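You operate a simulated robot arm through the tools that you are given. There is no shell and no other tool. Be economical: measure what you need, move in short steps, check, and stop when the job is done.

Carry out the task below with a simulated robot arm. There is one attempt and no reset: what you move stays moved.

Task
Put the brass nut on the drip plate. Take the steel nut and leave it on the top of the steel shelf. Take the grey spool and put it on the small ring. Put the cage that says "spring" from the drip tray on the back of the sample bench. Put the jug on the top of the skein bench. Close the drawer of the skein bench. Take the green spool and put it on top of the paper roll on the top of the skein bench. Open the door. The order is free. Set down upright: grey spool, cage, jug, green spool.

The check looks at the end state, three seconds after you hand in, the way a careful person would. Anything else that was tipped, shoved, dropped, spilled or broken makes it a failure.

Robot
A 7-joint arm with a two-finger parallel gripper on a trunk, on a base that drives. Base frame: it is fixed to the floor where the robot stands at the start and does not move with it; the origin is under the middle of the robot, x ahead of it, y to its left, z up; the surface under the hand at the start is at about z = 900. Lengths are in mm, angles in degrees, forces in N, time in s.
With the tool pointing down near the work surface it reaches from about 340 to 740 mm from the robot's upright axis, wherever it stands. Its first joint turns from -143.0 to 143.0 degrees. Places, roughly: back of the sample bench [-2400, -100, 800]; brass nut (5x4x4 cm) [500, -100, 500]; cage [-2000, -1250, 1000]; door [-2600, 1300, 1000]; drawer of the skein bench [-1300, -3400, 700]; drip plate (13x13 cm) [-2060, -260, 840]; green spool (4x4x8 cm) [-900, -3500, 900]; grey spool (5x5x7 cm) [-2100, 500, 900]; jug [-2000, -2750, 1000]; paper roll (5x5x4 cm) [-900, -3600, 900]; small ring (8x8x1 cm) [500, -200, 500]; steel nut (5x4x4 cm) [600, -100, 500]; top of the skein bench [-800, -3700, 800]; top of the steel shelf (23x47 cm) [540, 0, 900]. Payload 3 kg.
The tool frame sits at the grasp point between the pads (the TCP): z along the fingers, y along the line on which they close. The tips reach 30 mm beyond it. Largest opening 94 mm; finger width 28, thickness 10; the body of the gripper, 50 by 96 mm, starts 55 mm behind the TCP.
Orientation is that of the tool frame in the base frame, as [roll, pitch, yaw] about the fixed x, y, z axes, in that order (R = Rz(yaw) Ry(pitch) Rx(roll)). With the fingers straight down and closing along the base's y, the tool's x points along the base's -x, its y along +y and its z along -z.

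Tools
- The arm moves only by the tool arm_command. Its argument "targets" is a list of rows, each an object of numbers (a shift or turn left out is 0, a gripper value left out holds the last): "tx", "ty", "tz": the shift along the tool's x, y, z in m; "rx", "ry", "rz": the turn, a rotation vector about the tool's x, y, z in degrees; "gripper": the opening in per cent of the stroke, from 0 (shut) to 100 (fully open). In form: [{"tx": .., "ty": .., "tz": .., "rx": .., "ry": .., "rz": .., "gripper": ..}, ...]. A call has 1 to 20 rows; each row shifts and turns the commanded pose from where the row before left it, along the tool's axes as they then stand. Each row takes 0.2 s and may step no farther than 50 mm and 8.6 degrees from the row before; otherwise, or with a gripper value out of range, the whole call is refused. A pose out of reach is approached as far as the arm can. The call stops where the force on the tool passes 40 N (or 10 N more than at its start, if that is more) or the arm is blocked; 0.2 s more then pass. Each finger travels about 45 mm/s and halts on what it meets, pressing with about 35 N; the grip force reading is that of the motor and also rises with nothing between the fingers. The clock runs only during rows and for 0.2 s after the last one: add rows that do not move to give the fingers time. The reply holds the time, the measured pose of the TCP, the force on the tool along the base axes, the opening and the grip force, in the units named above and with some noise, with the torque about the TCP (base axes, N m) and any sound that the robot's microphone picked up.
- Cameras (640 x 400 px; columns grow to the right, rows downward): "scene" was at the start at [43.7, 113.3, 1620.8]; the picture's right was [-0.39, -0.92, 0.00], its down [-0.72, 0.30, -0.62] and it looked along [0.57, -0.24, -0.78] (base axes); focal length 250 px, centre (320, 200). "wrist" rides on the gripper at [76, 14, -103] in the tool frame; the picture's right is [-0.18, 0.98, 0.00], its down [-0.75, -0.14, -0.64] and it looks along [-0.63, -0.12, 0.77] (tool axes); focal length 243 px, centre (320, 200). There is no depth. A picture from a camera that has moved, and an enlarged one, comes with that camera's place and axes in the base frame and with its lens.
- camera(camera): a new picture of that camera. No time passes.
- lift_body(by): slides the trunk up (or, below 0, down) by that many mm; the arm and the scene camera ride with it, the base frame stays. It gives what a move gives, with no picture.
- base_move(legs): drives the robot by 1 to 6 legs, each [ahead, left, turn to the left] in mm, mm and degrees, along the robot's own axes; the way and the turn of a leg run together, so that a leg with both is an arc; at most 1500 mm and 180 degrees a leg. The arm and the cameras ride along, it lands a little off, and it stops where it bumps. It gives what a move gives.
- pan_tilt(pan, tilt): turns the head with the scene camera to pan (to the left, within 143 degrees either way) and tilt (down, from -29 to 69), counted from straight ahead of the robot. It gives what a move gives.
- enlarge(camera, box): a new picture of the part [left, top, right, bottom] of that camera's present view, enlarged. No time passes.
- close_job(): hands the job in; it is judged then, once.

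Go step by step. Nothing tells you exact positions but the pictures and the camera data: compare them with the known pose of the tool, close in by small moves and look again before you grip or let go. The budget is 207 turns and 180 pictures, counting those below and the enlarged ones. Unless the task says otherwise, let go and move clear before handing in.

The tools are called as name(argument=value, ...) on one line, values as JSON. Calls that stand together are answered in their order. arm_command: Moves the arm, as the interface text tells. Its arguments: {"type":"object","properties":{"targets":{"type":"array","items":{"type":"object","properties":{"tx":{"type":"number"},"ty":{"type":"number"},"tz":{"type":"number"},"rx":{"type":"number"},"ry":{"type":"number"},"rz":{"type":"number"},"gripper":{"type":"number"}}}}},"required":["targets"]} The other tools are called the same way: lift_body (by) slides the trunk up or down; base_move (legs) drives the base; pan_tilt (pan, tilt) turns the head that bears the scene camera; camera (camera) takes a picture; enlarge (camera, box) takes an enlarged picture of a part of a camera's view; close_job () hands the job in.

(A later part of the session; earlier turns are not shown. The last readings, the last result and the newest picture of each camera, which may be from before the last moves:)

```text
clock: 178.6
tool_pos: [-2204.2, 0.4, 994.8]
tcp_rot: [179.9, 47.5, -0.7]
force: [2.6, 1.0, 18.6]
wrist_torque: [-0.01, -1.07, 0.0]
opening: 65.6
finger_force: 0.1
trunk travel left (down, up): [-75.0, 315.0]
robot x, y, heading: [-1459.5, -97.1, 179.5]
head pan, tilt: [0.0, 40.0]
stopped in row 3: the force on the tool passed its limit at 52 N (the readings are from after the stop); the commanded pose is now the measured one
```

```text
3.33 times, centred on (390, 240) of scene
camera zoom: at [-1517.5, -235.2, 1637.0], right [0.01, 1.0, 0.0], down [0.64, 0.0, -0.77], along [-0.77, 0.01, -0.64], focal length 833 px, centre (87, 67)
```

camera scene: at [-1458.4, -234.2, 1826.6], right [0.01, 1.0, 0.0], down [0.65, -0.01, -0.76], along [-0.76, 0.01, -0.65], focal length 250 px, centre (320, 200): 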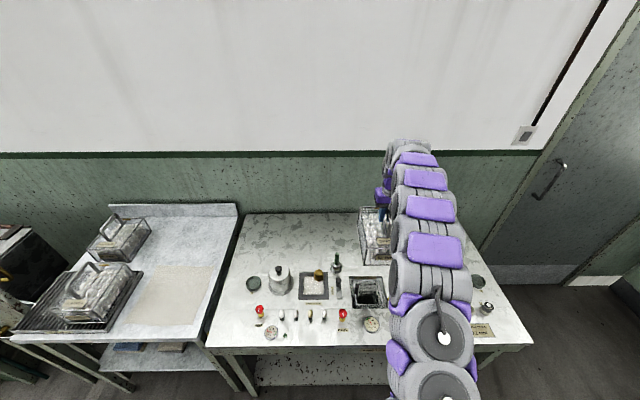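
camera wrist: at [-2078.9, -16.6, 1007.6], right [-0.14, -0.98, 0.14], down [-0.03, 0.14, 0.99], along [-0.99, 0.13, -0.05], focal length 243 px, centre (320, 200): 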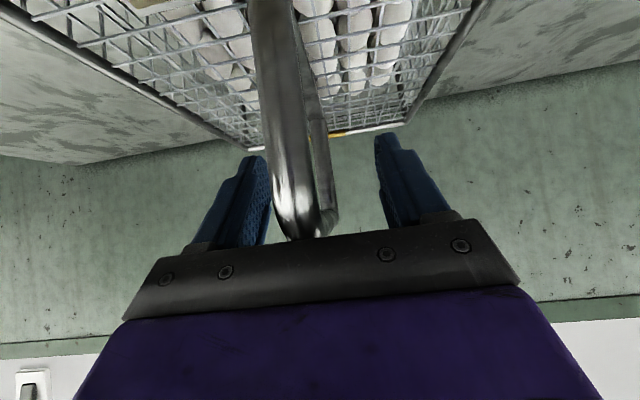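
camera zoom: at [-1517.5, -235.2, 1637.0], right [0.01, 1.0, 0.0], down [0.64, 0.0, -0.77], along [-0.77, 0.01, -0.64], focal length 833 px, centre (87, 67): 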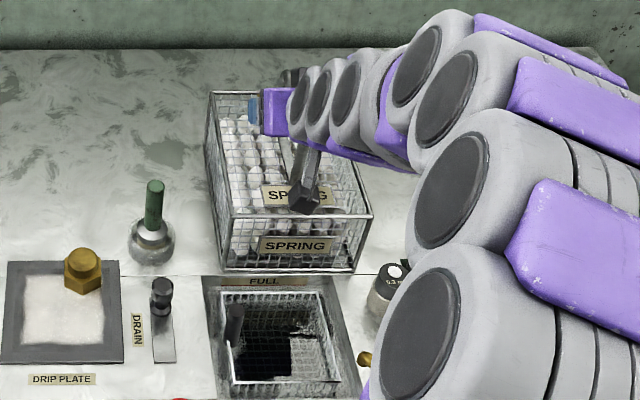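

The body touched the handle bend: the bar top is at z≈1010. I rise 23 mm so only the finger ends hold the bar, then close.

arm_command(targets=[{"tx": -0.017, "tz": -0.0155}, {"tx": 0.0054, "tz": -0.0059}, {"gripper": 0}, {"gripper": 0}, {"gripper": 0}, {"gripper": 0}, {}])

camera(camera="wrist")

```text
clock: 180.2
tool_pos: [-2196.2, 1.3, 1014.5]
tcp_rot: [179.7, 47.1, -0.9]
force: [0.1, -0.2, 0.5]
wrist_torque: [-0.01, 0.03, -0.01]
opening: 16.6
finger_force: 35.1
trunk travel left (down, up): [-75.0, 315.0]
robot x, y, heading: [-1462.4, -95.0, 179.4]
head pan, tilt: [0.0, 40.0]
```

```text
70 pictures are left
camera wrist: at [-2070.4, -15.5, 1028.7], right [-0.14, -0.98, 0.14], down [-0.04, 0.14, 0.99], along [-0.99, 0.13, -0.06], focal length 243 px, centre (320, 200)
```

wrist: 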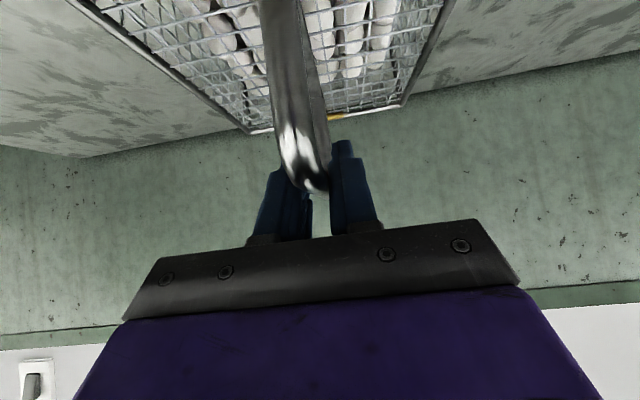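

Bar gripped. I lift 25 mm and carry it 140 mm deeper.

arm_command(targets=[{"tx": -0.0092, "tz": -0.0085}, {"tx": -0.0092, "tz": -0.0085}, {"tx": -0.0204, "tz": 0.022}, {"tx": -0.0204, "tz": 0.022}, {"tx": -0.0204, "tz": 0.022}, {"tx": -0.0204, "tz": 0.022}, {"tx": -0.0136, "tz": 0.0147}, {}])

camera(camera="scene")

camera(camera="wrist")

```text
clock: 182.0
tool_pos: [-2336.1, 1.6, 1037.9]
tcp_rot: [179.7, 47.2, -0.8]
force: [-0.3, -0.1, -3.7]
wrist_torque: [0.0, -0.03, -0.02]
opening: 16.9
finger_force: 34.9
trunk travel left (down, up): [-75.0, 315.0]
robot x, y, heading: [-1463.0, -92.6, 179.6]
head pan, tilt: [0.0, 40.0]
```

```text
69 pictures are left
camera scene: at [-1523.2, -233.8, 1636.6], right [0.01, 1.0, 0.0], down [0.65, -0.01, -0.76], along [-0.76, 0.01, -0.65], focal length 250 px, centre (320, 200)
```

scene: 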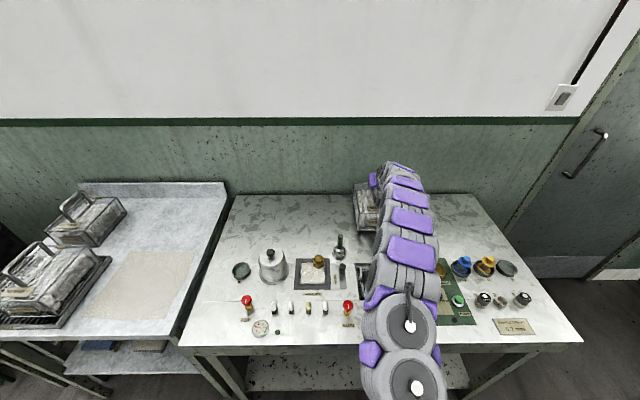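

```text
68 pictures are left
camera wrist: at [-2210.8, -15.0, 1051.9], right [-0.14, -0.98, 0.14], down [-0.04, 0.14, 0.99], along [-0.99, 0.13, -0.06], focal length 243 px, centre (320, 200)
```

wrist: 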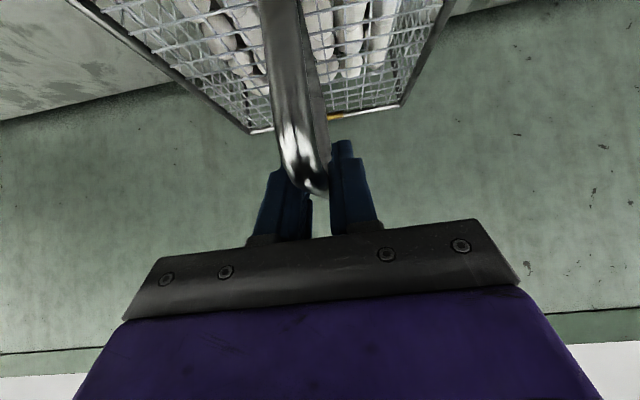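

Reached x≈-2345 for the cage centre. I lower it to contact.

arm_command(targets=[{"tx": 0.0132, "tz": 0.0123}, {"tx": 0.0022, "tz": 0.002}, {"tx": 0.0015, "tz": 0.0014}, {"tx": 0.0015, "tz": 0.0014}, {}])

```text
clock: 183.2
tool_pos: [-2336.5, 1.2, 1015.6]
tcp_rot: [180.0, 47.5, -0.9]
force: [-3.5, -1.8, 7.9]
wrist_torque: [0.0, -0.5, 0.0]
opening: 16.9
finger_force: 34.9
trunk travel left (down, up): [-75.0, 315.0]
robot x, y, heading: [-1461.6, -98.8, 179.7]
head pan, tilt: [0.0, 40.0]
```

Contact. I release, rise along the tool's clear direction and check.

arm_command(targets=[{"gripper": 70}, {"gripper": 70}, {"gripper": 70}, {"tx": -0.0147, "tz": -0.0136}, {"tx": -0.0295, "tz": -0.0272}, {"tx": -0.0368, "tz": -0.034}, {}])

enlarge(camera="scene", box=[210, 160, 470, 340])

```text
refused: row 6 steps farther than a row can; nothing moved
```

```text
2.22 times, centred on (340, 250) of scene
camera zoom: at [-1521.3, -234.8, 1636.8], right [0.01, 1.0, 0.0], down [0.64, 0.0, -0.76], along [-0.76, 0.01, -0.64], focal length 555 px, centre (276, 89)
```

zoom: 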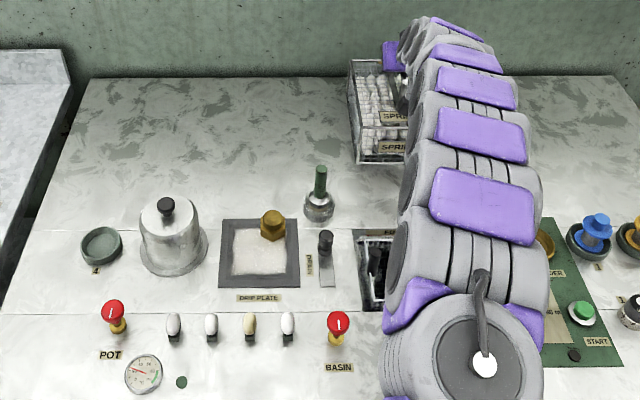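

arm_command(targets=[{"gripper": 70}, {"gripper": 70}, {"gripper": 70}, {"tx": -0.0147, "tz": -0.0136}, {"tx": -0.0295, "tz": -0.0272}, {"tx": -0.036, "tz": -0.033}, {"tx": -0.036, "tz": -0.033}, {}])

lift_body(by=60)

base_move(legs=[[-300, 0, 0]])

pan_tilt(pan=-25, tilt=30)

camera(camera="scene")

```text
clock: 185.0
tool_pos: [-2338.9, 2.2, 1171.1]
tcp_rot: [179.8, 47.2, -0.9]
force: [0.0, 0.9, -0.1]
wrist_torque: [0.0, 0.05, 0.02]
opening: 65.7
finger_force: 0.1
trunk travel left (down, up): [-75.0, 315.0]
robot x, y, heading: [-1463.1, -93.4, 179.5]
head pan, tilt: [0.0, 40.0]
```

```text
clock: 186.0
tool_pos: [-2339.3, 2.6, 1230.4]
tcp_rot: [179.8, 47.2, -0.9]
force: [-0.5, -0.1, -0.7]
wrist_torque: [0.01, 0.01, 0.01]
opening: 65.8
finger_force: 0.0
trunk travel left (down, up): [-135.0, 255.0]
robot x, y, heading: [-1461.4, -98.3, 179.6]
head pan, tilt: [0.0, 40.0]
```

```text
clock: 188.0
tool_pos: [-2041.5, -6.7, 1232.3]
tcp_rot: [179.8, 47.3, -0.4]
force: [0.1, 0.7, 0.0]
wrist_torque: [0.0, -0.04, 0.0]
opening: 65.8
finger_force: 0.0
trunk travel left (down, up): [-135.0, 255.0]
robot x, y, heading: [-1163.0, -98.0, -180.0]
head pan, tilt: [0.0, 40.0]
```

```text
clock: 188.9
tool_pos: [-2040.5, -6.5, 1233.5]
tcp_rot: [179.8, 47.3, -0.4]
force: [0.6, 0.8, -0.2]
wrist_torque: [-0.02, -0.04, -0.01]
opening: 66.0
finger_force: 0.0
trunk travel left (down, up): [-135.0, 255.0]
robot x, y, heading: [-1164.0, -97.4, -180.2]
head pan, tilt: [-25.0, 30.0]
```

```text
66 pictures are left
camera scene: at [-1221.2, -197.5, 1712.0], right [0.42, 0.91, 0.0], down [0.46, -0.21, -0.86], along [-0.78, 0.37, -0.5], focal length 250 px, centre (320, 200)
```

scene: 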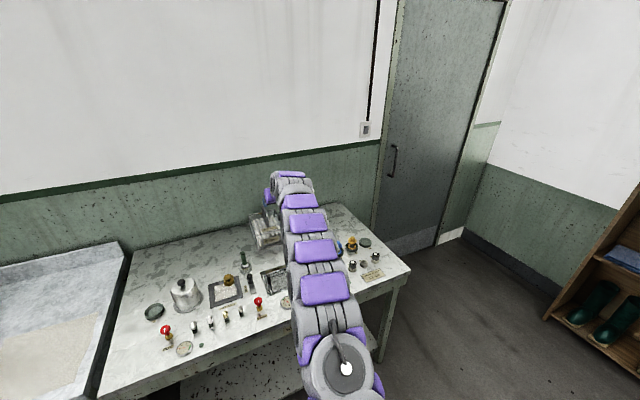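

Cage stands at the back. Now the door: I zoom on its handle and edges.

enlarge(camera="scene", box=[360, 90, 520, 280])

```text
2.11 times, centred on (440, 185) of scene
camera zoom: at [-1221.2, -197.5, 1712.0], right [0.42, 0.91, 0.0], down [0.46, -0.21, -0.86], along [-0.78, 0.37, -0.5], focal length 526 px, centre (67, 232)
```

zoom: 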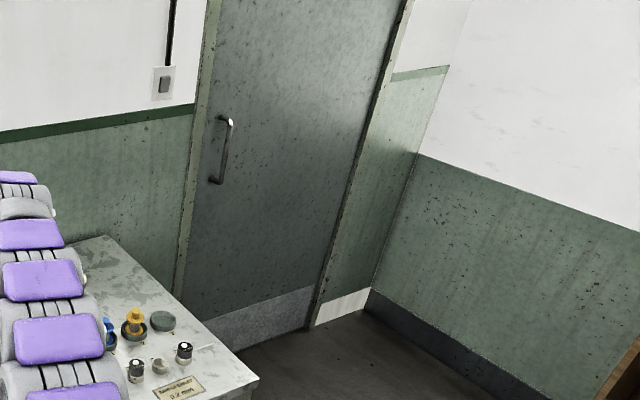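

Door leaf spans y≈910…1740 at x≈-2520, hinge on the right, handle a vertical bar at about (-2475,975,1070). I strafe to face it and level the tool.

base_move(legs=[[0, -985, 0]])

arm_command(targets=[{"ry": -7.2}, {"ry": -7.2}, {"ry": -7.2}, {"ry": -7.2}, {"ry": -7.2}, {"ry": -6.7}, {}])

camera(camera="wrist")

camera(camera="scene")

```text
clock: 194.1
tool_pos: [-2044.2, 975.9, 1234.5]
tcp_rot: [-179.9, 47.4, 0.2]
force: [0.1, -0.1, 0.8]
wrist_torque: [-0.01, -0.02, 0.0]
opening: 66.0
finger_force: 0.1
trunk travel left (down, up): [-135.0, 255.0]
robot x, y, heading: [-1171.1, 894.1, -179.6]
head pan, tilt: [-25.0, 30.0]
```

```text
clock: 195.7
tool_pos: [-2042.5, 974.8, 1235.0]
tcp_rot: [174.4, 87.4, -4.1]
force: [0.9, -1.3, 1.2]
wrist_torque: [0.0, 0.0, -0.02]
opening: 65.7
finger_force: 0.2
out of reach, approached as far as the arm can: row 6
trunk travel left (down, up): [-135.0, 255.0]
robot x, y, heading: [-1168.5, 894.3, -179.6]
head pan, tilt: [-25.0, 30.0]
```

```text
64 pictures are left
camera wrist: at [-1936.5, 962.0, 1164.6], right [0.02, -0.98, 0.19], down [0.6, 0.16, 0.78], along [-0.8, 0.1, 0.59], focal length 243 px, centre (320, 200)
```

wrist: 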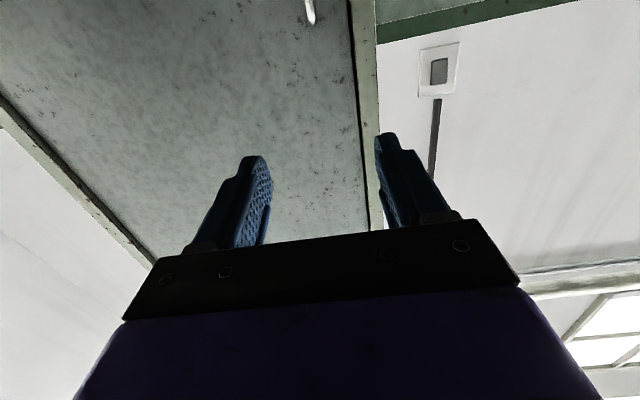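

```text
63 pictures are left
camera scene: at [-1222.9, 794.5, 1712.0], right [0.42, 0.91, 0.0], down [0.46, -0.21, -0.86], along [-0.79, 0.36, -0.5], focal length 250 px, centre (320, 200)
```

scene: 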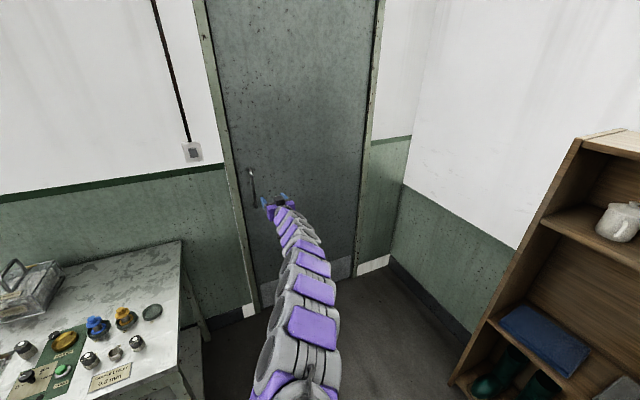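

Handle bar spans z≈980–1195 at y≈967. I draw the arm in, lower to mid-handle height and recheck.

arm_command(targets=[{"tz": -0.045}, {"tz": -0.045}, {"tz": -0.045, "ry": -2}, {"tx": 0.048}, {"tx": 0.048}, {"tx": 0.048, "ty": 0.006}, {}])

enlarge(camera="scene", box=[220, 140, 340, 240])

camera(camera="wrist")

```text
clock: 197.3
tool_pos: [-1984.5, 1006.3, 1103.4]
tcp_rot: [155.2, 89.3, -23.4]
force: [0.6, 0.0, -0.5]
wrist_torque: [0.0, 0.0, 0.0]
opening: 65.9
finger_force: 0.0
out of reach, approached as far as the arm can: row 1, 2, 3
trunk travel left (down, up): [-135.0, 255.0]
robot x, y, heading: [-1165.7, 894.7, -179.6]
head pan, tilt: [-25.0, 30.0]
```

```text
4.00 times, centred on (280, 190) of scene
camera zoom: at [-1222.5, 795.1, 1712.1], right [0.42, 0.91, 0.0], down [0.46, -0.21, -0.86], along [-0.79, 0.36, -0.5], focal length 999 px, centre (480, 240)
```

zoom: 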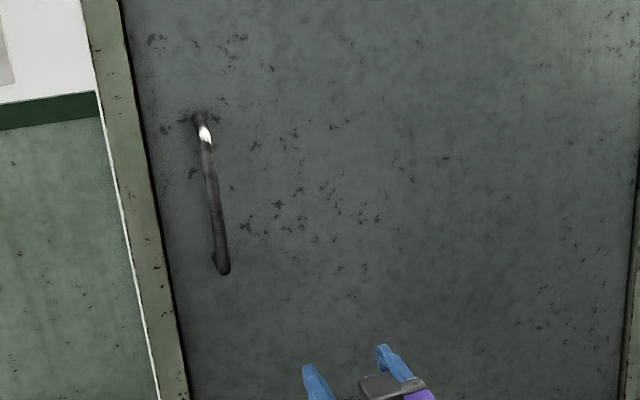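

```text
61 pictures are left
camera wrist: at [-1881.9, 993.4, 1028.5], right [0.02, -0.98, 0.19], down [0.63, 0.16, 0.76], along [-0.78, 0.1, 0.62], focal length 243 px, centre (320, 200)
```

wrist: 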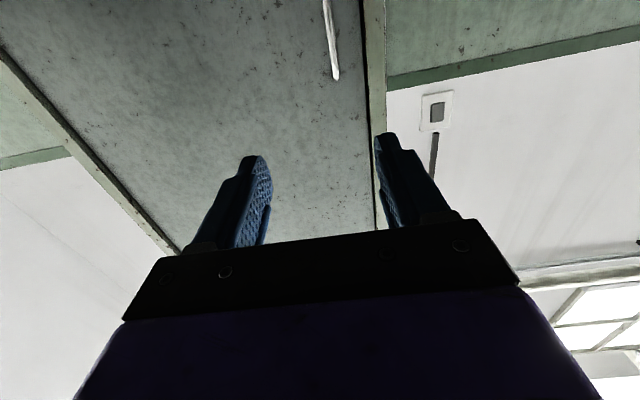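

arm_command(targets=[{"ty": 0.037}, {"tx": 0.023}, {}])

base_move(legs=[[380, 0, 0]])

arm_command(targets=[{}, {}, {}])

enlarge(camera="scene", box=[180, 140, 360, 280])

camera(camera="wrist")

```text
clock: 198.1
tool_pos: [-1995.5, 974.0, 1078.5]
tcp_rot: [159.3, 89.2, -19.3]
force: [-0.6, 1.0, -0.2]
wrist_torque: [0.01, 0.01, 0.03]
opening: 66.0
finger_force: 0.0
out of reach, approached as far as the arm can: row 1
trunk travel left (down, up): [-135.0, 255.0]
robot x, y, heading: [-1169.6, 893.9, -179.6]
head pan, tilt: [-25.0, 30.0]
```

```text
clock: 200.5
tool_pos: [-2373.5, 968.5, 1077.6]
tcp_rot: [161.5, 89.2, -16.7]
force: [0.4, -0.2, -0.1]
wrist_torque: [-0.01, 0.0, -0.01]
opening: 65.8
finger_force: 0.0
trunk travel left (down, up): [-135.0, 255.0]
robot x, y, heading: [-1541.9, 891.0, -179.5]
head pan, tilt: [-25.0, 30.0]
```

```text
clock: 201.3
tool_pos: [-2369.8, 967.9, 1078.8]
tcp_rot: [156.4, 89.3, -21.7]
force: [0.1, -0.5, 1.1]
wrist_torque: [0.01, -0.03, 0.04]
opening: 65.9
finger_force: 0.0
trunk travel left (down, up): [-135.0, 255.0]
robot x, y, heading: [-1544.9, 891.7, -179.4]
head pan, tilt: [-25.0, 30.0]
```

```text
2.86 times, centred on (270, 210) of scene
camera zoom: at [-1599.8, 791.3, 1712.0], right [0.41, 0.91, 0.0], down [0.46, -0.21, -0.86], along [-0.79, 0.36, -0.5], focal length 714 px, centre (463, 171)
```

zoom: 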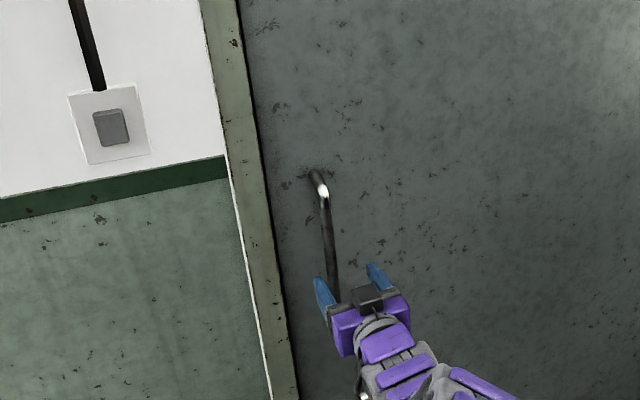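

```text
59 pictures are left
camera wrist: at [-2267.5, 955.1, 1004.3], right [0.03, -0.98, 0.19], down [0.63, 0.16, 0.76], along [-0.78, 0.1, 0.62], focal length 243 px, centre (320, 200)
```

wrist: 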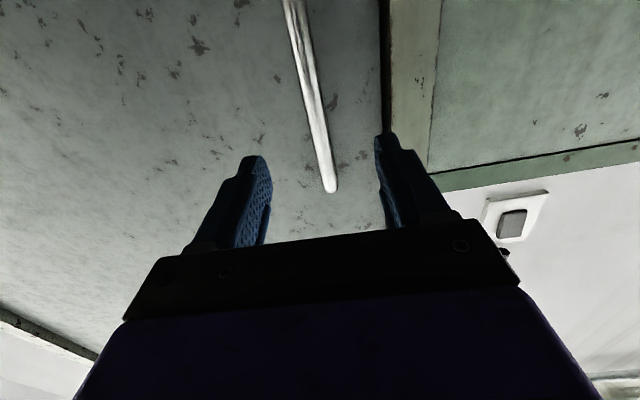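

Bar is aligned at y≈968. I creep forward 70.

base_move(legs=[[70, 0, 0]])

arm_command(targets=[{}, {}])

camera(camera="wrist")

enlarge(camera="scene", box=[220, 180, 320, 270])

```text
clock: 202.3
tool_pos: [-2442.3, 967.3, 1077.9]
tcp_rot: [161.5, 89.2, -16.9]
force: [-0.1, 0.2, -0.7]
wrist_torque: [-0.01, 0.03, -0.04]
opening: 65.9
finger_force: 0.1
trunk travel left (down, up): [-135.0, 255.0]
robot x, y, heading: [-1615.5, 889.2, -179.4]
head pan, tilt: [-25.0, 30.0]
```

```text
clock: 202.9
tool_pos: [-2439.2, 968.6, 1079.9]
tcp_rot: [155.3, 89.4, -23.1]
force: [-0.2, -0.1, 0.7]
wrist_torque: [0.01, -0.05, 0.0]
opening: 65.8
finger_force: 0.0
trunk travel left (down, up): [-135.0, 255.0]
robot x, y, heading: [-1614.8, 890.9, -179.8]
head pan, tilt: [-25.0, 30.0]
```

```text
58 pictures are left
camera wrist: at [-2336.2, 954.8, 1005.5], right [0.03, -0.98, 0.19], down [0.63, 0.16, 0.76], along [-0.78, 0.1, 0.62], focal length 243 px, centre (320, 200)
```

wrist: 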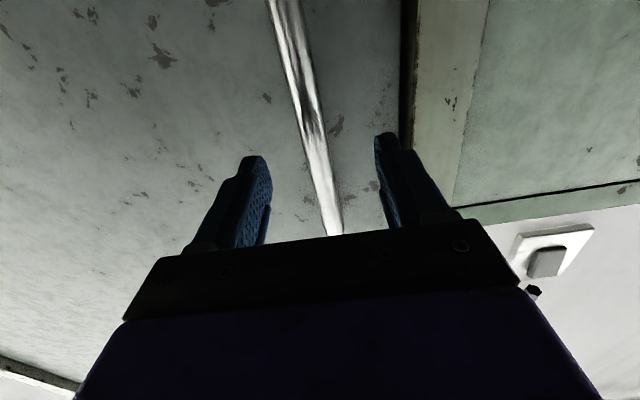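

```text
4.44 times, centred on (270, 225) of scene
camera zoom: at [-1670.1, 790.5, 1712.0], right [0.41, 0.91, 0.0], down [0.46, -0.21, -0.86], along [-0.79, 0.36, -0.5], focal length 1110 px, centre (542, 89)
```

zoom: 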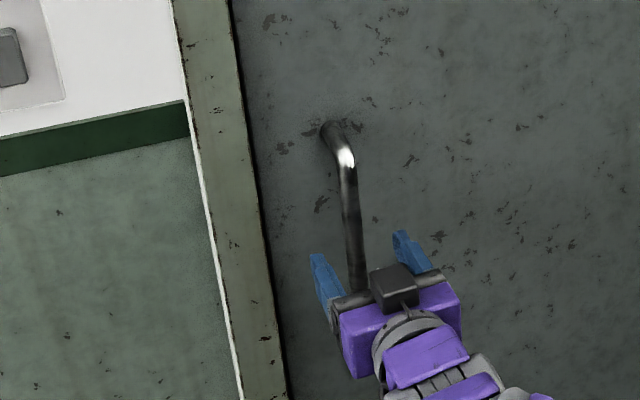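

Bar lies between the fingers. I go 15 mm further and close to see whether it is caught.

arm_command(targets=[{"tz": 0.01}, {"tz": 0.008}, {"gripper": 0}, {"gripper": 0}, {"gripper": 0}, {"gripper": 0}, {"gripper": 0}, {}])

camera(camera="wrist")

```text
clock: 204.7
tool_pos: [-2457.8, 969.1, 1081.0]
tcp_rot: [148.0, 89.3, -30.4]
force: [-1.4, 8.0, 2.3]
wrist_torque: [0.73, 0.11, -0.27]
opening: 17.4
finger_force: 45.0
trunk travel left (down, up): [-135.0, 255.0]
robot x, y, heading: [-1618.9, 888.2, -179.4]
head pan, tilt: [-25.0, 30.0]
```

```text
56 pictures are left
camera wrist: at [-2354.6, 956.7, 1005.0], right [0.03, -0.98, 0.19], down [0.63, 0.16, 0.76], along [-0.78, 0.1, 0.62], focal length 243 px, centre (320, 200)
```

wrist: 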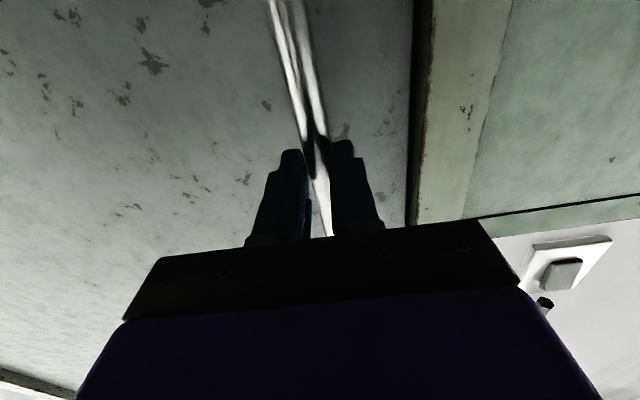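

Bar is gripped. I pull a first 60 mm along the arc.

base_move(legs=[[-60, -6, 0]])

enlarge(camera="scene", box=[180, 120, 360, 280])

```text
clock: 205.7
tool_pos: [-2395.7, 975.8, 1080.2]
tcp_rot: [151.4, 89.4, -27.0]
force: [1.2, 6.5, 0.0]
wrist_torque: [0.84, 0.55, -0.48]
opening: 17.4
finger_force: 44.7
trunk travel left (down, up): [-135.0, 255.0]
robot x, y, heading: [-1554.6, 897.9, -179.1]
head pan, tilt: [-25.0, 30.0]
```

```text
2.50 times, centred on (270, 200) of scene
camera zoom: at [-1609.2, 799.0, 1712.1], right [0.41, 0.91, 0.0], down [0.46, -0.21, -0.86], along [-0.79, 0.36, -0.5], focal length 625 px, centre (445, 200)
```

zoom: 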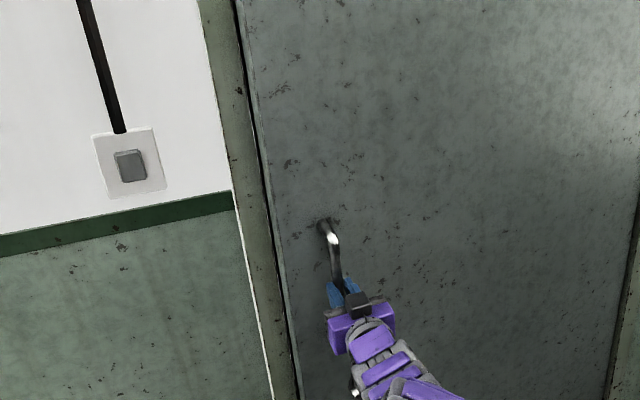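

The door follows. I continue along the arc in two more chords.

base_move(legs=[[-119, -27, 0], [-124, -51, 0]])

camera(camera="scene")

```text
clock: 207.8
tool_pos: [-2152.4, 1044.8, 1083.1]
tcp_rot: [-165.4, 89.5, 16.3]
force: [-0.1, -0.8, 0.6]
wrist_torque: [-0.03, 0.01, -0.08]
opening: 0.0
finger_force: 32.5
trunk travel left (down, up): [-135.0, 255.0]
robot x, y, heading: [-1316.7, 974.8, -179.4]
head pan, tilt: [-25.0, 30.0]
```

```text
54 pictures are left
camera scene: at [-1366.9, 857.8, 1710.9], right [0.41, 0.91, 0.01], down [0.46, -0.2, -0.87], along [-0.79, 0.36, -0.5], focal length 250 px, centre (320, 200)
```

scene: 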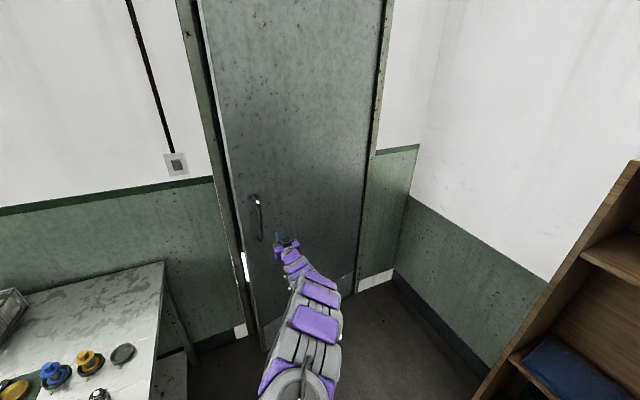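

The grip slipped; the door is ajar about 11°. I'll hook the closed fingers behind its free edge instead: back off, shift left and yaw the tool 30° towards the hinge side.

base_move(legs=[[-60, 100, 0]])

arm_command(targets=[{"ty": 0.03}, {"ty": 0.03}, {"rx": 7.5}, {"rx": 7.5}, {"rx": 7.5}, {"rx": 7.5}, {}, {}])

camera(camera="scene")

```text
clock: 209.0
tool_pos: [-2089.8, 991.5, 1081.6]
tcp_rot: [96.9, 88.3, -81.7]
force: [0.1, 1.7, 1.0]
wrist_torque: [0.02, 0.0, 0.18]
opening: 0.0
finger_force: 32.8
trunk travel left (down, up): [-135.0, 255.0]
robot x, y, heading: [-1257.3, 885.0, -179.7]
head pan, tilt: [-25.0, 30.0]
```

```text
clock: 211.0
tool_pos: [-2115.5, 877.6, 1079.4]
tcp_rot: [-70.9, 89.2, 99.9]
force: [-0.4, -1.0, -0.5]
wrist_torque: [0.01, 0.03, -0.02]
opening: 0.2
finger_force: 32.9
out of reach, approached as far as the arm can: row 2, 3, 4, 5, 6
trunk travel left (down, up): [-135.0, 255.0]
robot x, y, heading: [-1256.2, 874.1, -179.7]
head pan, tilt: [-25.0, 30.0]
stopped in row 8: the arm was blocked; the commanded pose is now the measured one
```

```text
53 pictures are left
camera scene: at [-1307.0, 753.7, 1710.5], right [0.42, 0.91, 0.01], down [0.46, -0.2, -0.87], along [-0.79, 0.37, -0.5], focal length 250 px, centre (320, 200)
```

scene: 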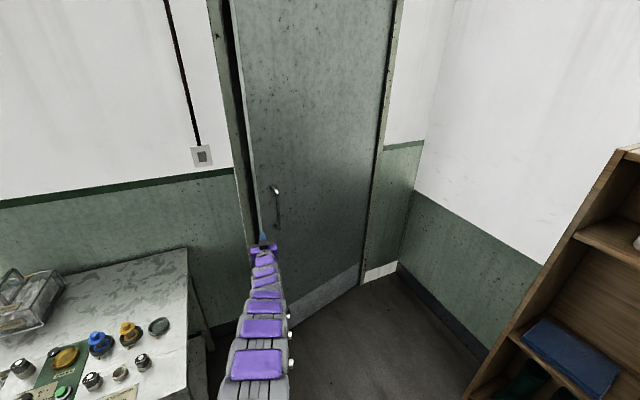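

Wedging would jam, so a better way: tool pointing down, one finger behind the handle bar from the side, then clamp. I bring the tool back to vertical while drawing it in.

arm_command(targets=[{"ry": 8.2, "tx": 0.002, "tz": -0.015}, {"ry": 8.2, "tx": 0.004, "tz": -0.014}, {"ry": 8.2, "tx": 0.006, "tz": -0.014}, {"ry": 8.2, "tx": 0.008, "tz": -0.013}, {"ry": 8.2, "tx": 0.01, "tz": -0.011}, {"ry": 8.2, "tx": 0.011, "tz": -0.01}, {"ry": 8.2, "tx": 0.013, "tz": -0.008}, {"ry": 8.2, "tx": 0.014, "tz": -0.006}, {"ry": 8.2, "tx": 0.014, "tz": -0.004}, {"ry": 8.2, "tx": 0.015, "tz": -0.002}, {"ry": 8, "tx": 0.015}, {}])

```text
clock: 213.6
tool_pos: [-1935.8, 861.4, 1049.6]
tcp_rot: [-179.6, 0.2, -9.5]
force: [0.3, 0.5, 0.0]
wrist_torque: [-0.03, -0.01, 0.01]
opening: 0.0
finger_force: 33.1
out of reach, approached as far as the arm can: row 1, 2, 3, 9, 10, 11
trunk travel left (down, up): [-135.0, 255.0]
robot x, y, heading: [-1250.6, 882.8, -179.5]
head pan, tilt: [-25.0, 30.0]
```

arm_command(targets=[{"rz": 8.05, "gripper": 100}, {"rz": 8.05}, {"rz": 8.05}, {"rz": 8.05}, {"rz": 8.05}, {"rz": 8.05}, {"rz": 8.05}, {"rz": 8.05}, {"rz": 8.05}, {"rz": 8.05}, {}])

camera(camera="wrist")

camera(camera="scene")

```text
clock: 216.0
tool_pos: [-1937.8, 855.0, 1050.6]
tcp_rot: [-180.0, 0.4, -89.9]
force: [1.1, 1.0, -0.8]
wrist_torque: [-0.01, 0.01, 0.01]
opening: 94.0
finger_force: 0.0
trunk travel left (down, up): [-135.0, 255.0]
robot x, y, heading: [-1251.4, 881.9, -179.4]
head pan, tilt: [-25.0, 30.0]
```

```text
52 pictures are left
camera wrist: at [-1952.6, 776.6, 1152.7], right [-0.98, 0.18, 0.0], down [0.14, 0.75, 0.65], along [0.12, 0.64, -0.76], focal length 243 px, centre (320, 200)
```

wrist: 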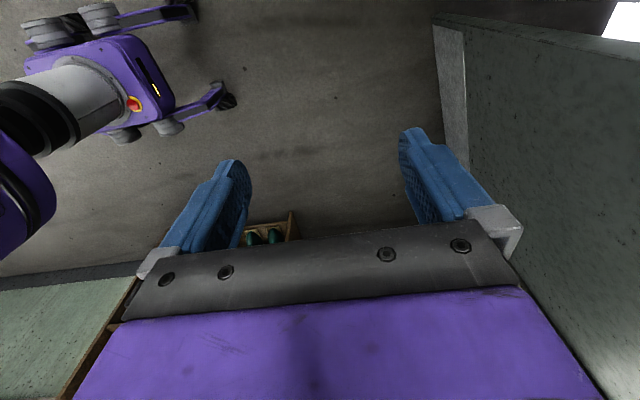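

```text
51 pictures are left
camera scene: at [-1307.7, 776.6, 1712.0], right [0.42, 0.91, 0.0], down [0.46, -0.21, -0.86], along [-0.79, 0.36, -0.5], focal length 250 px, centre (320, 200)
```

scene: 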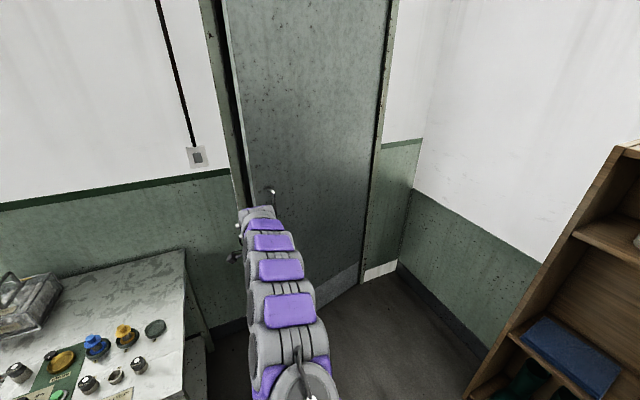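

A straight-down tool would foul the handle's top post, so I tilt it 45° sideways (pointing to +y and down) to pass a finger behind the bar from the left.

arm_command(targets=[{"rz": -5, "tz": -0.03}, {"rz": -5}, {"ry": -7.5}, {"ry": -7.5}, {"ry": -7.5}, {"ry": -7.5}, {"ry": -7.5}, {"ry": -7.5}, {}])

base_move(legs=[[260, 0, 0]])

arm_command(targets=[{}, {}, {}])

camera(camera="wrist")

enlarge(camera="scene", box=[180, 140, 340, 280])

```text
clock: 218.0
tool_pos: [-1938.5, 853.7, 1081.1]
tcp_rot: [-179.9, 45.5, -79.7]
force: [0.3, 0.4, 1.0]
wrist_torque: [0.0, 0.01, -0.02]
opening: 93.9
finger_force: 0.1
trunk travel left (down, up): [-135.0, 255.0]
robot x, y, heading: [-1254.8, 879.6, -179.6]
head pan, tilt: [-25.0, 30.0]
```

```text
clock: 219.9
tool_pos: [-2199.3, 847.9, 1079.6]
tcp_rot: [-179.7, 45.4, -79.6]
force: [0.0, -0.4, -0.2]
wrist_torque: [0.01, -0.01, -0.01]
opening: 94.0
finger_force: 0.0
trunk travel left (down, up): [-135.0, 255.0]
robot x, y, heading: [-1510.5, 872.7, -179.8]
head pan, tilt: [-25.0, 30.0]
```

```text
clock: 220.7
tool_pos: [-2196.6, 848.9, 1080.9]
tcp_rot: [-180.0, 45.4, -79.6]
force: [0.4, -0.1, 0.3]
wrist_torque: [-0.02, 0.0, 0.0]
opening: 93.7
finger_force: 0.1
trunk travel left (down, up): [-135.0, 255.0]
robot x, y, heading: [-1512.5, 879.4, -179.6]
head pan, tilt: [-25.0, 30.0]
```

```text
50 pictures are left
camera wrist: at [-2188.1, 721.0, 1099.3], right [-0.99, -0.05, 0.13], down [0.13, 0.1, 0.99], along [-0.06, 0.99, -0.09], focal length 243 px, centre (320, 200)
```

wrist: 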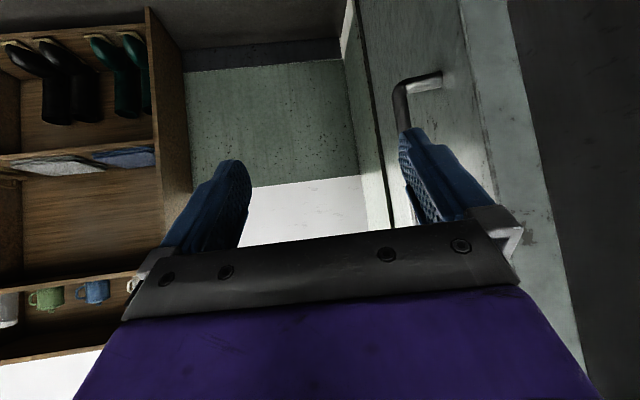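

```text
2.86 times, centred on (260, 210) of scene
camera zoom: at [-1567.7, 772.3, 1711.9], right [0.41, 0.91, 0.0], down [0.46, -0.2, -0.86], along [-0.79, 0.36, -0.5], focal length 714 px, centre (491, 171)
```

zoom: 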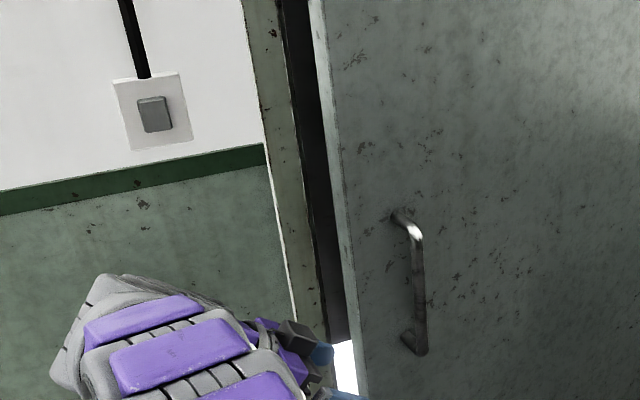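

The side view shows ~46 mm between bar and door and the bar at (-2322,1002). I shift the tool so the door-side finger lines up with the gap.

arm_command(targets=[{"ty": 0.0337}, {"ty": 0.0337}, {"tx": -0.028, "tz": 0.0286}, {}])

camera(camera="wrist")

```text
clock: 221.7
tool_pos: [-2273.3, 879.4, 1082.3]
tcp_rot: [179.9, 45.2, -79.6]
force: [-0.3, 0.0, -0.1]
wrist_torque: [0.0, 0.02, -0.04]
opening: 94.2
finger_force: 0.1
trunk travel left (down, up): [-135.0, 255.0]
robot x, y, heading: [-1511.5, 874.6, -179.2]
head pan, tilt: [-25.0, 30.0]
```

```text
48 pictures are left
camera wrist: at [-2264.1, 751.5, 1099.6], right [-0.99, -0.05, 0.13], down [0.13, 0.1, 0.99], along [-0.06, 0.99, -0.09], focal length 243 px, centre (320, 200)
```

wrist: 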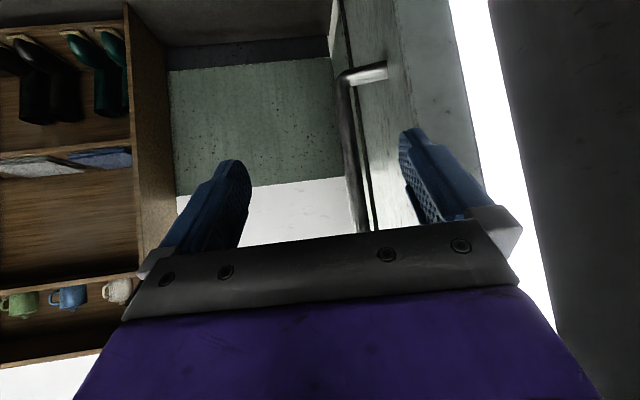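

Alignment is good. I slide in along the door: the far finger goes behind the bar.

arm_command(targets=[{"tx": -0.021, "tz": 0.0214}, {"tx": -0.021, "tz": 0.0214}, {"tx": -0.021, "tz": 0.0214}, {"tx": -0.021, "tz": 0.0214}, {}])

camera(camera="wrist")

enlarge(camera="scene", box=[200, 170, 320, 270])

```text
clock: 222.9
tool_pos: [-2291.7, 993.9, 1081.8]
tcp_rot: [180.0, 45.4, -79.6]
force: [0.6, 0.2, 0.6]
wrist_torque: [0.02, -0.05, -0.03]
opening: 93.8
finger_force: 0.1
trunk travel left (down, up): [-135.0, 255.0]
robot x, y, heading: [-1509.0, 876.1, -179.6]
head pan, tilt: [-25.0, 30.0]
```

```text
47 pictures are left
camera wrist: at [-2283.1, 865.3, 1099.7], right [-0.99, -0.05, 0.13], down [0.13, 0.1, 0.99], along [-0.06, 0.99, -0.09], focal length 243 px, centre (320, 200)
```

wrist: 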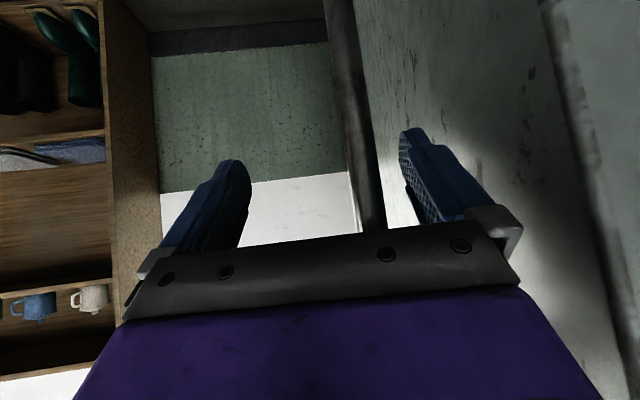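

```text
4.00 times, centred on (260, 220) of scene
camera zoom: at [-1568.4, 773.6, 1711.9], right [0.41, 0.91, 0.0], down [0.46, -0.21, -0.86], along [-0.79, 0.36, -0.5], focal length 999 px, centre (560, 120)
```

zoom: 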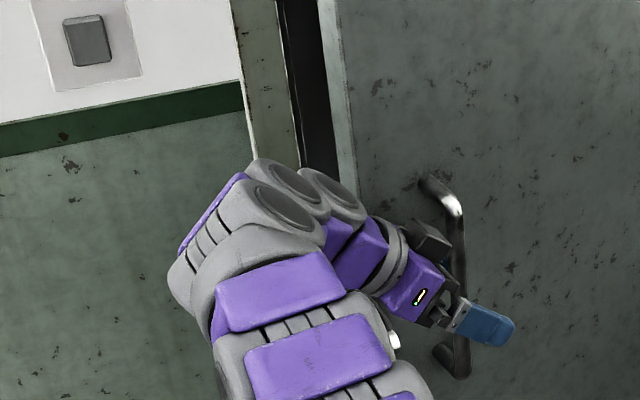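

The bar is between the fingers, one behind it. I close on it.

arm_command(targets=[{"gripper": 0}, {"gripper": 0}, {"gripper": 0}, {"gripper": 0}, {"gripper": 0}, {"gripper": 0}, {"gripper": 0}, {"gripper": 0}])

camera(camera="wrist")

```text
clock: 224.7
tool_pos: [-2292.4, 994.0, 1081.6]
tcp_rot: [179.9, 45.3, -79.6]
force: [-6.6, 0.4, 0.8]
wrist_torque: [-0.57, 1.16, 4.24]
opening: 28.7
finger_force: 35.1
trunk travel left (down, up): [-135.0, 255.0]
robot x, y, heading: [-1511.4, 876.0, -179.4]
head pan, tilt: [-25.0, 30.0]
```

```text
45 pictures are left
camera wrist: at [-2283.7, 865.1, 1099.7], right [-0.99, -0.05, 0.13], down [0.13, 0.1, 0.99], along [-0.06, 0.99, -0.09], focal length 243 px, centre (320, 200)
```

wrist: 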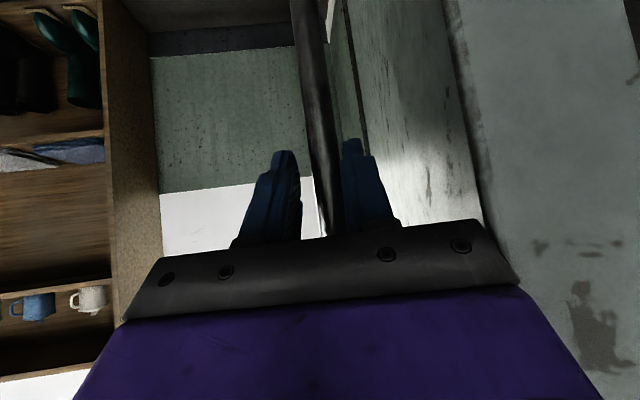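

The bar is clamped with a finger behind it. I pull along the arc in small legs.

base_move(legs=[[-42, -14, 0], [-42, -17, 0], [-42, -20, 0]])

arm_command(targets=[{"rx": -3.5, "rz": -3.5}, {"rx": -3.5, "rz": -3.5}, {}])

camera(camera="wrist")

```text
clock: 226.7
tool_pos: [-2168.2, 1041.6, 1081.8]
tcp_rot: [179.5, 44.4, -78.3]
force: [5.1, -31.2, -7.4]
wrist_torque: [3.46, 1.8, 7.1]
opening: 48.7
finger_force: 35.2
trunk travel left (down, up): [-135.0, 255.0]
robot x, y, heading: [-1387.0, 927.8, -179.6]
head pan, tilt: [-25.0, 30.0]
stopped in leg 3: the force on the tool passed its limit at 47 N (the readings are from after the stop); the commanded pose is now the measured one
```

```text
clock: 227.5
tool_pos: [-2165.2, 1050.5, 1081.7]
tcp_rot: [179.3, 44.6, -69.5]
force: [6.4, -21.6, -7.5]
wrist_torque: [-1.71, 0.52, 4.63]
opening: 27.8
finger_force: 34.7
trunk travel left (down, up): [-135.0, 255.0]
robot x, y, heading: [-1385.8, 924.0, -179.3]
head pan, tilt: [-25.0, 30.0]
```

```text
44 pictures are left
camera wrist: at [-2134.0, 926.1, 1101.7], right [-0.96, -0.23, 0.14], down [0.11, 0.13, 0.99], along [-0.24, 0.96, -0.1], focal length 243 px, centre (320, 200)
```

wrist: 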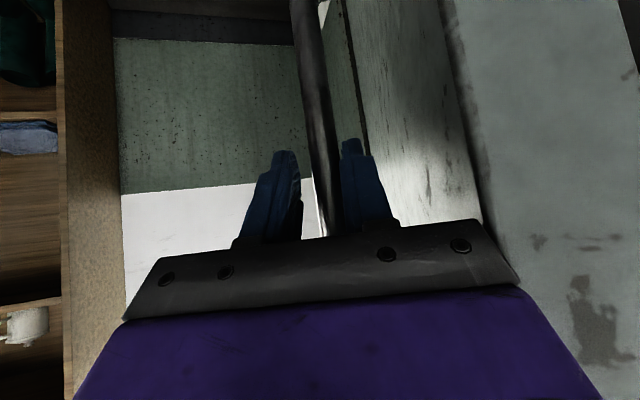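

It follows; the side force says I'm slightly too close to the hinge. I relieve 8 mm and continue with slightly less sideways motion.

arm_command(targets=[{"tx": 0.0056, "tz": -0.0057}, {}])

base_move(legs=[[-40, -18, 0], [-38, -20, 0], [-36, -22, 0]])

arm_command(targets=[{"rx": -3.5, "rz": -3.5}, {"rx": -3.5, "rz": -3.5}, {}])

camera(camera="wrist")

```text
clock: 228.1
tool_pos: [-2163.5, 1049.6, 1081.7]
tcp_rot: [179.3, 44.6, -69.8]
force: [-9.0, 6.6, -15.0]
wrist_torque: [0.72, 1.06, 3.98]
opening: 28.5
finger_force: 35.4
trunk travel left (down, up): [-135.0, 255.0]
robot x, y, heading: [-1388.4, 929.0, -179.6]
head pan, tilt: [-25.0, 30.0]
```

```text
clock: 228.9
tool_pos: [-2137.6, 1062.4, 1084.3]
tcp_rot: [179.2, 44.6, -70.0]
force: [-11.5, 11.0, -51.9]
wrist_torque: [2.64, 0.44, 4.57]
opening: 34.1
finger_force: 34.3
trunk travel left (down, up): [-135.0, 255.0]
robot x, y, heading: [-1376.7, 931.8, -179.6]
head pan, tilt: [-25.0, 30.0]
stopped in leg 1: the force on the tool passed its limit at 42 N (the readings are from after the stop); the commanded pose is now the measured one
```

```text
clock: 229.8
tool_pos: [-2137.7, 1059.3, 1093.0]
tcp_rot: [178.2, 45.5, -60.9]
force: [-13.4, 18.6, -18.0]
wrist_torque: [0.15, -0.79, 0.09]
opening: 18.1
finger_force: 45.2
trunk travel left (down, up): [-135.0, 255.0]
robot x, y, heading: [-1374.7, 930.7, -179.5]
head pan, tilt: [-25.0, 30.0]
```

```text
43 pictures are left
camera wrist: at [-2087.1, 941.3, 1111.8], right [-0.91, -0.38, 0.15], down [0.1, 0.14, 0.98], along [-0.4, 0.91, -0.09], focal length 243 px, centre (320, 200)
```

wrist: 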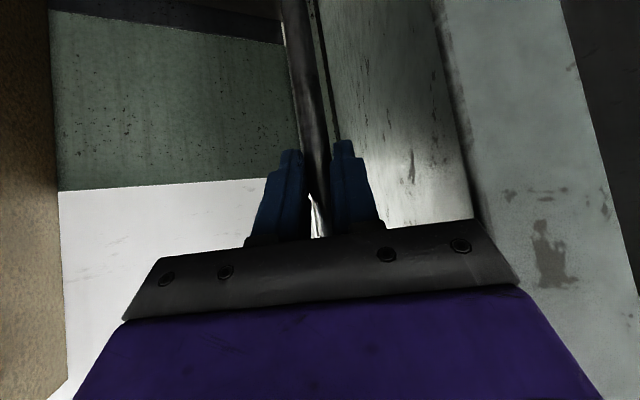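

Now clamped square on the bar but the arm is strained vertically; I open slightly and re-close to relax it, then continue.

arm_command(targets=[{"gripper": 40}, {"gripper": 40}, {}, {"gripper": 0}, {"gripper": 0}, {}, {}])

base_move(legs=[[-45, -24, 0]])

base_move(legs=[[-40, -26, 0]])

arm_command(targets=[{"rx": -3, "rz": -3}, {"rx": -3, "rz": -3}, {}])

```text
clock: 231.3
tool_pos: [-2135.7, 1058.7, 1092.8]
tcp_rot: [178.3, 45.3, -61.0]
force: [-7.6, 10.3, -1.3]
wrist_torque: [1.06, -0.33, 0.04]
opening: 17.9
finger_force: 45.0
trunk travel left (down, up): [-135.0, 255.0]
robot x, y, heading: [-1375.1, 931.1, -179.5]
head pan, tilt: [-25.0, 30.0]
```

```text
clock: 232.5
tool_pos: [-2087.9, 1084.0, 1092.5]
tcp_rot: [178.7, 45.7, -60.3]
force: [-30.0, 32.8, -35.6]
wrist_torque: [-1.16, 2.62, 5.09]
opening: 18.4
finger_force: 44.9
trunk travel left (down, up): [-135.0, 255.0]
robot x, y, heading: [-1330.2, 958.9, -179.7]
head pan, tilt: [-25.0, 30.0]
stopped in leg 1: the robot was blocked; the commanded pose is now the measured one
```

```text
clock: 233.2
tool_pos: [-2061.5, 1066.1, 1109.7]
tcp_rot: [178.2, 47.3, -60.8]
force: [-0.1, 0.5, 0.4]
wrist_torque: [-0.08, 0.0, -0.03]
opening: 0.4
finger_force: 33.0
trunk travel left (down, up): [-135.0, 255.0]
robot x, y, heading: [-1319.8, 961.9, -179.6]
head pan, tilt: [-25.0, 30.0]
stopped in leg 1: the force on the tool passed its limit at 71 N (the readings are from after the stop); the commanded pose is now the measured one
```

```text
clock: 234.0
tool_pos: [-2063.9, 1066.7, 1108.2]
tcp_rot: [178.8, 47.4, -51.8]
force: [0.1, -0.5, -0.5]
wrist_torque: [-0.02, 0.01, 0.01]
opening: 0.0
finger_force: 32.5
trunk travel left (down, up): [-135.0, 255.0]
robot x, y, heading: [-1322.0, 959.8, -179.7]
head pan, tilt: [-25.0, 30.0]
```

It slipped off again, but the door is further open. I look.

camera(camera="scene")

camera(camera="wrist")

```text
42 pictures are left
camera scene: at [-1376.1, 854.5, 1711.7], right [0.42, 0.91, 0.0], down [0.46, -0.21, -0.87], along [-0.78, 0.37, -0.5], focal length 250 px, centre (320, 200)
```

scene: 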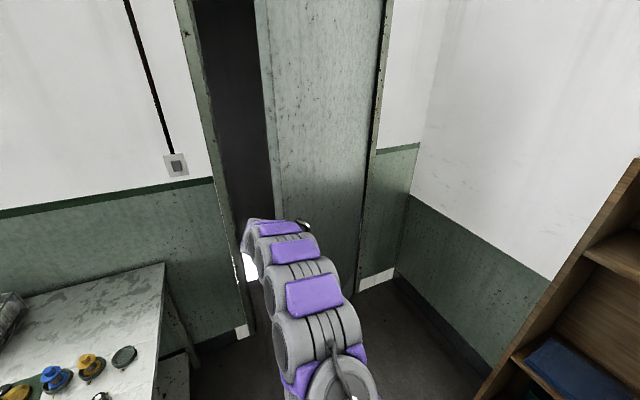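

```text
41 pictures are left
camera wrist: at [-1995.9, 957.6, 1121.2], right [-0.84, -0.52, 0.15], down [0.1, 0.13, 0.99], along [-0.53, 0.84, -0.06], focal length 243 px, centre (320, 200)
```

wrist: 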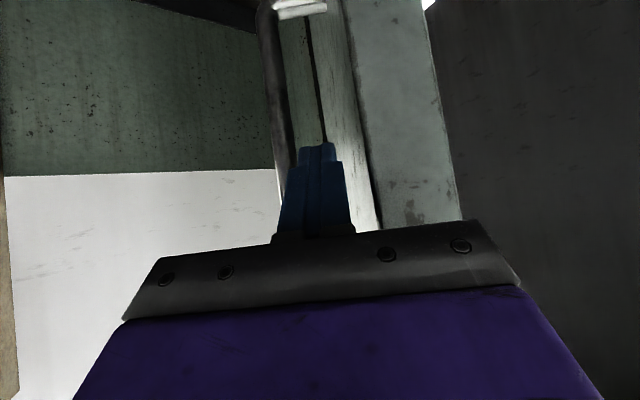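

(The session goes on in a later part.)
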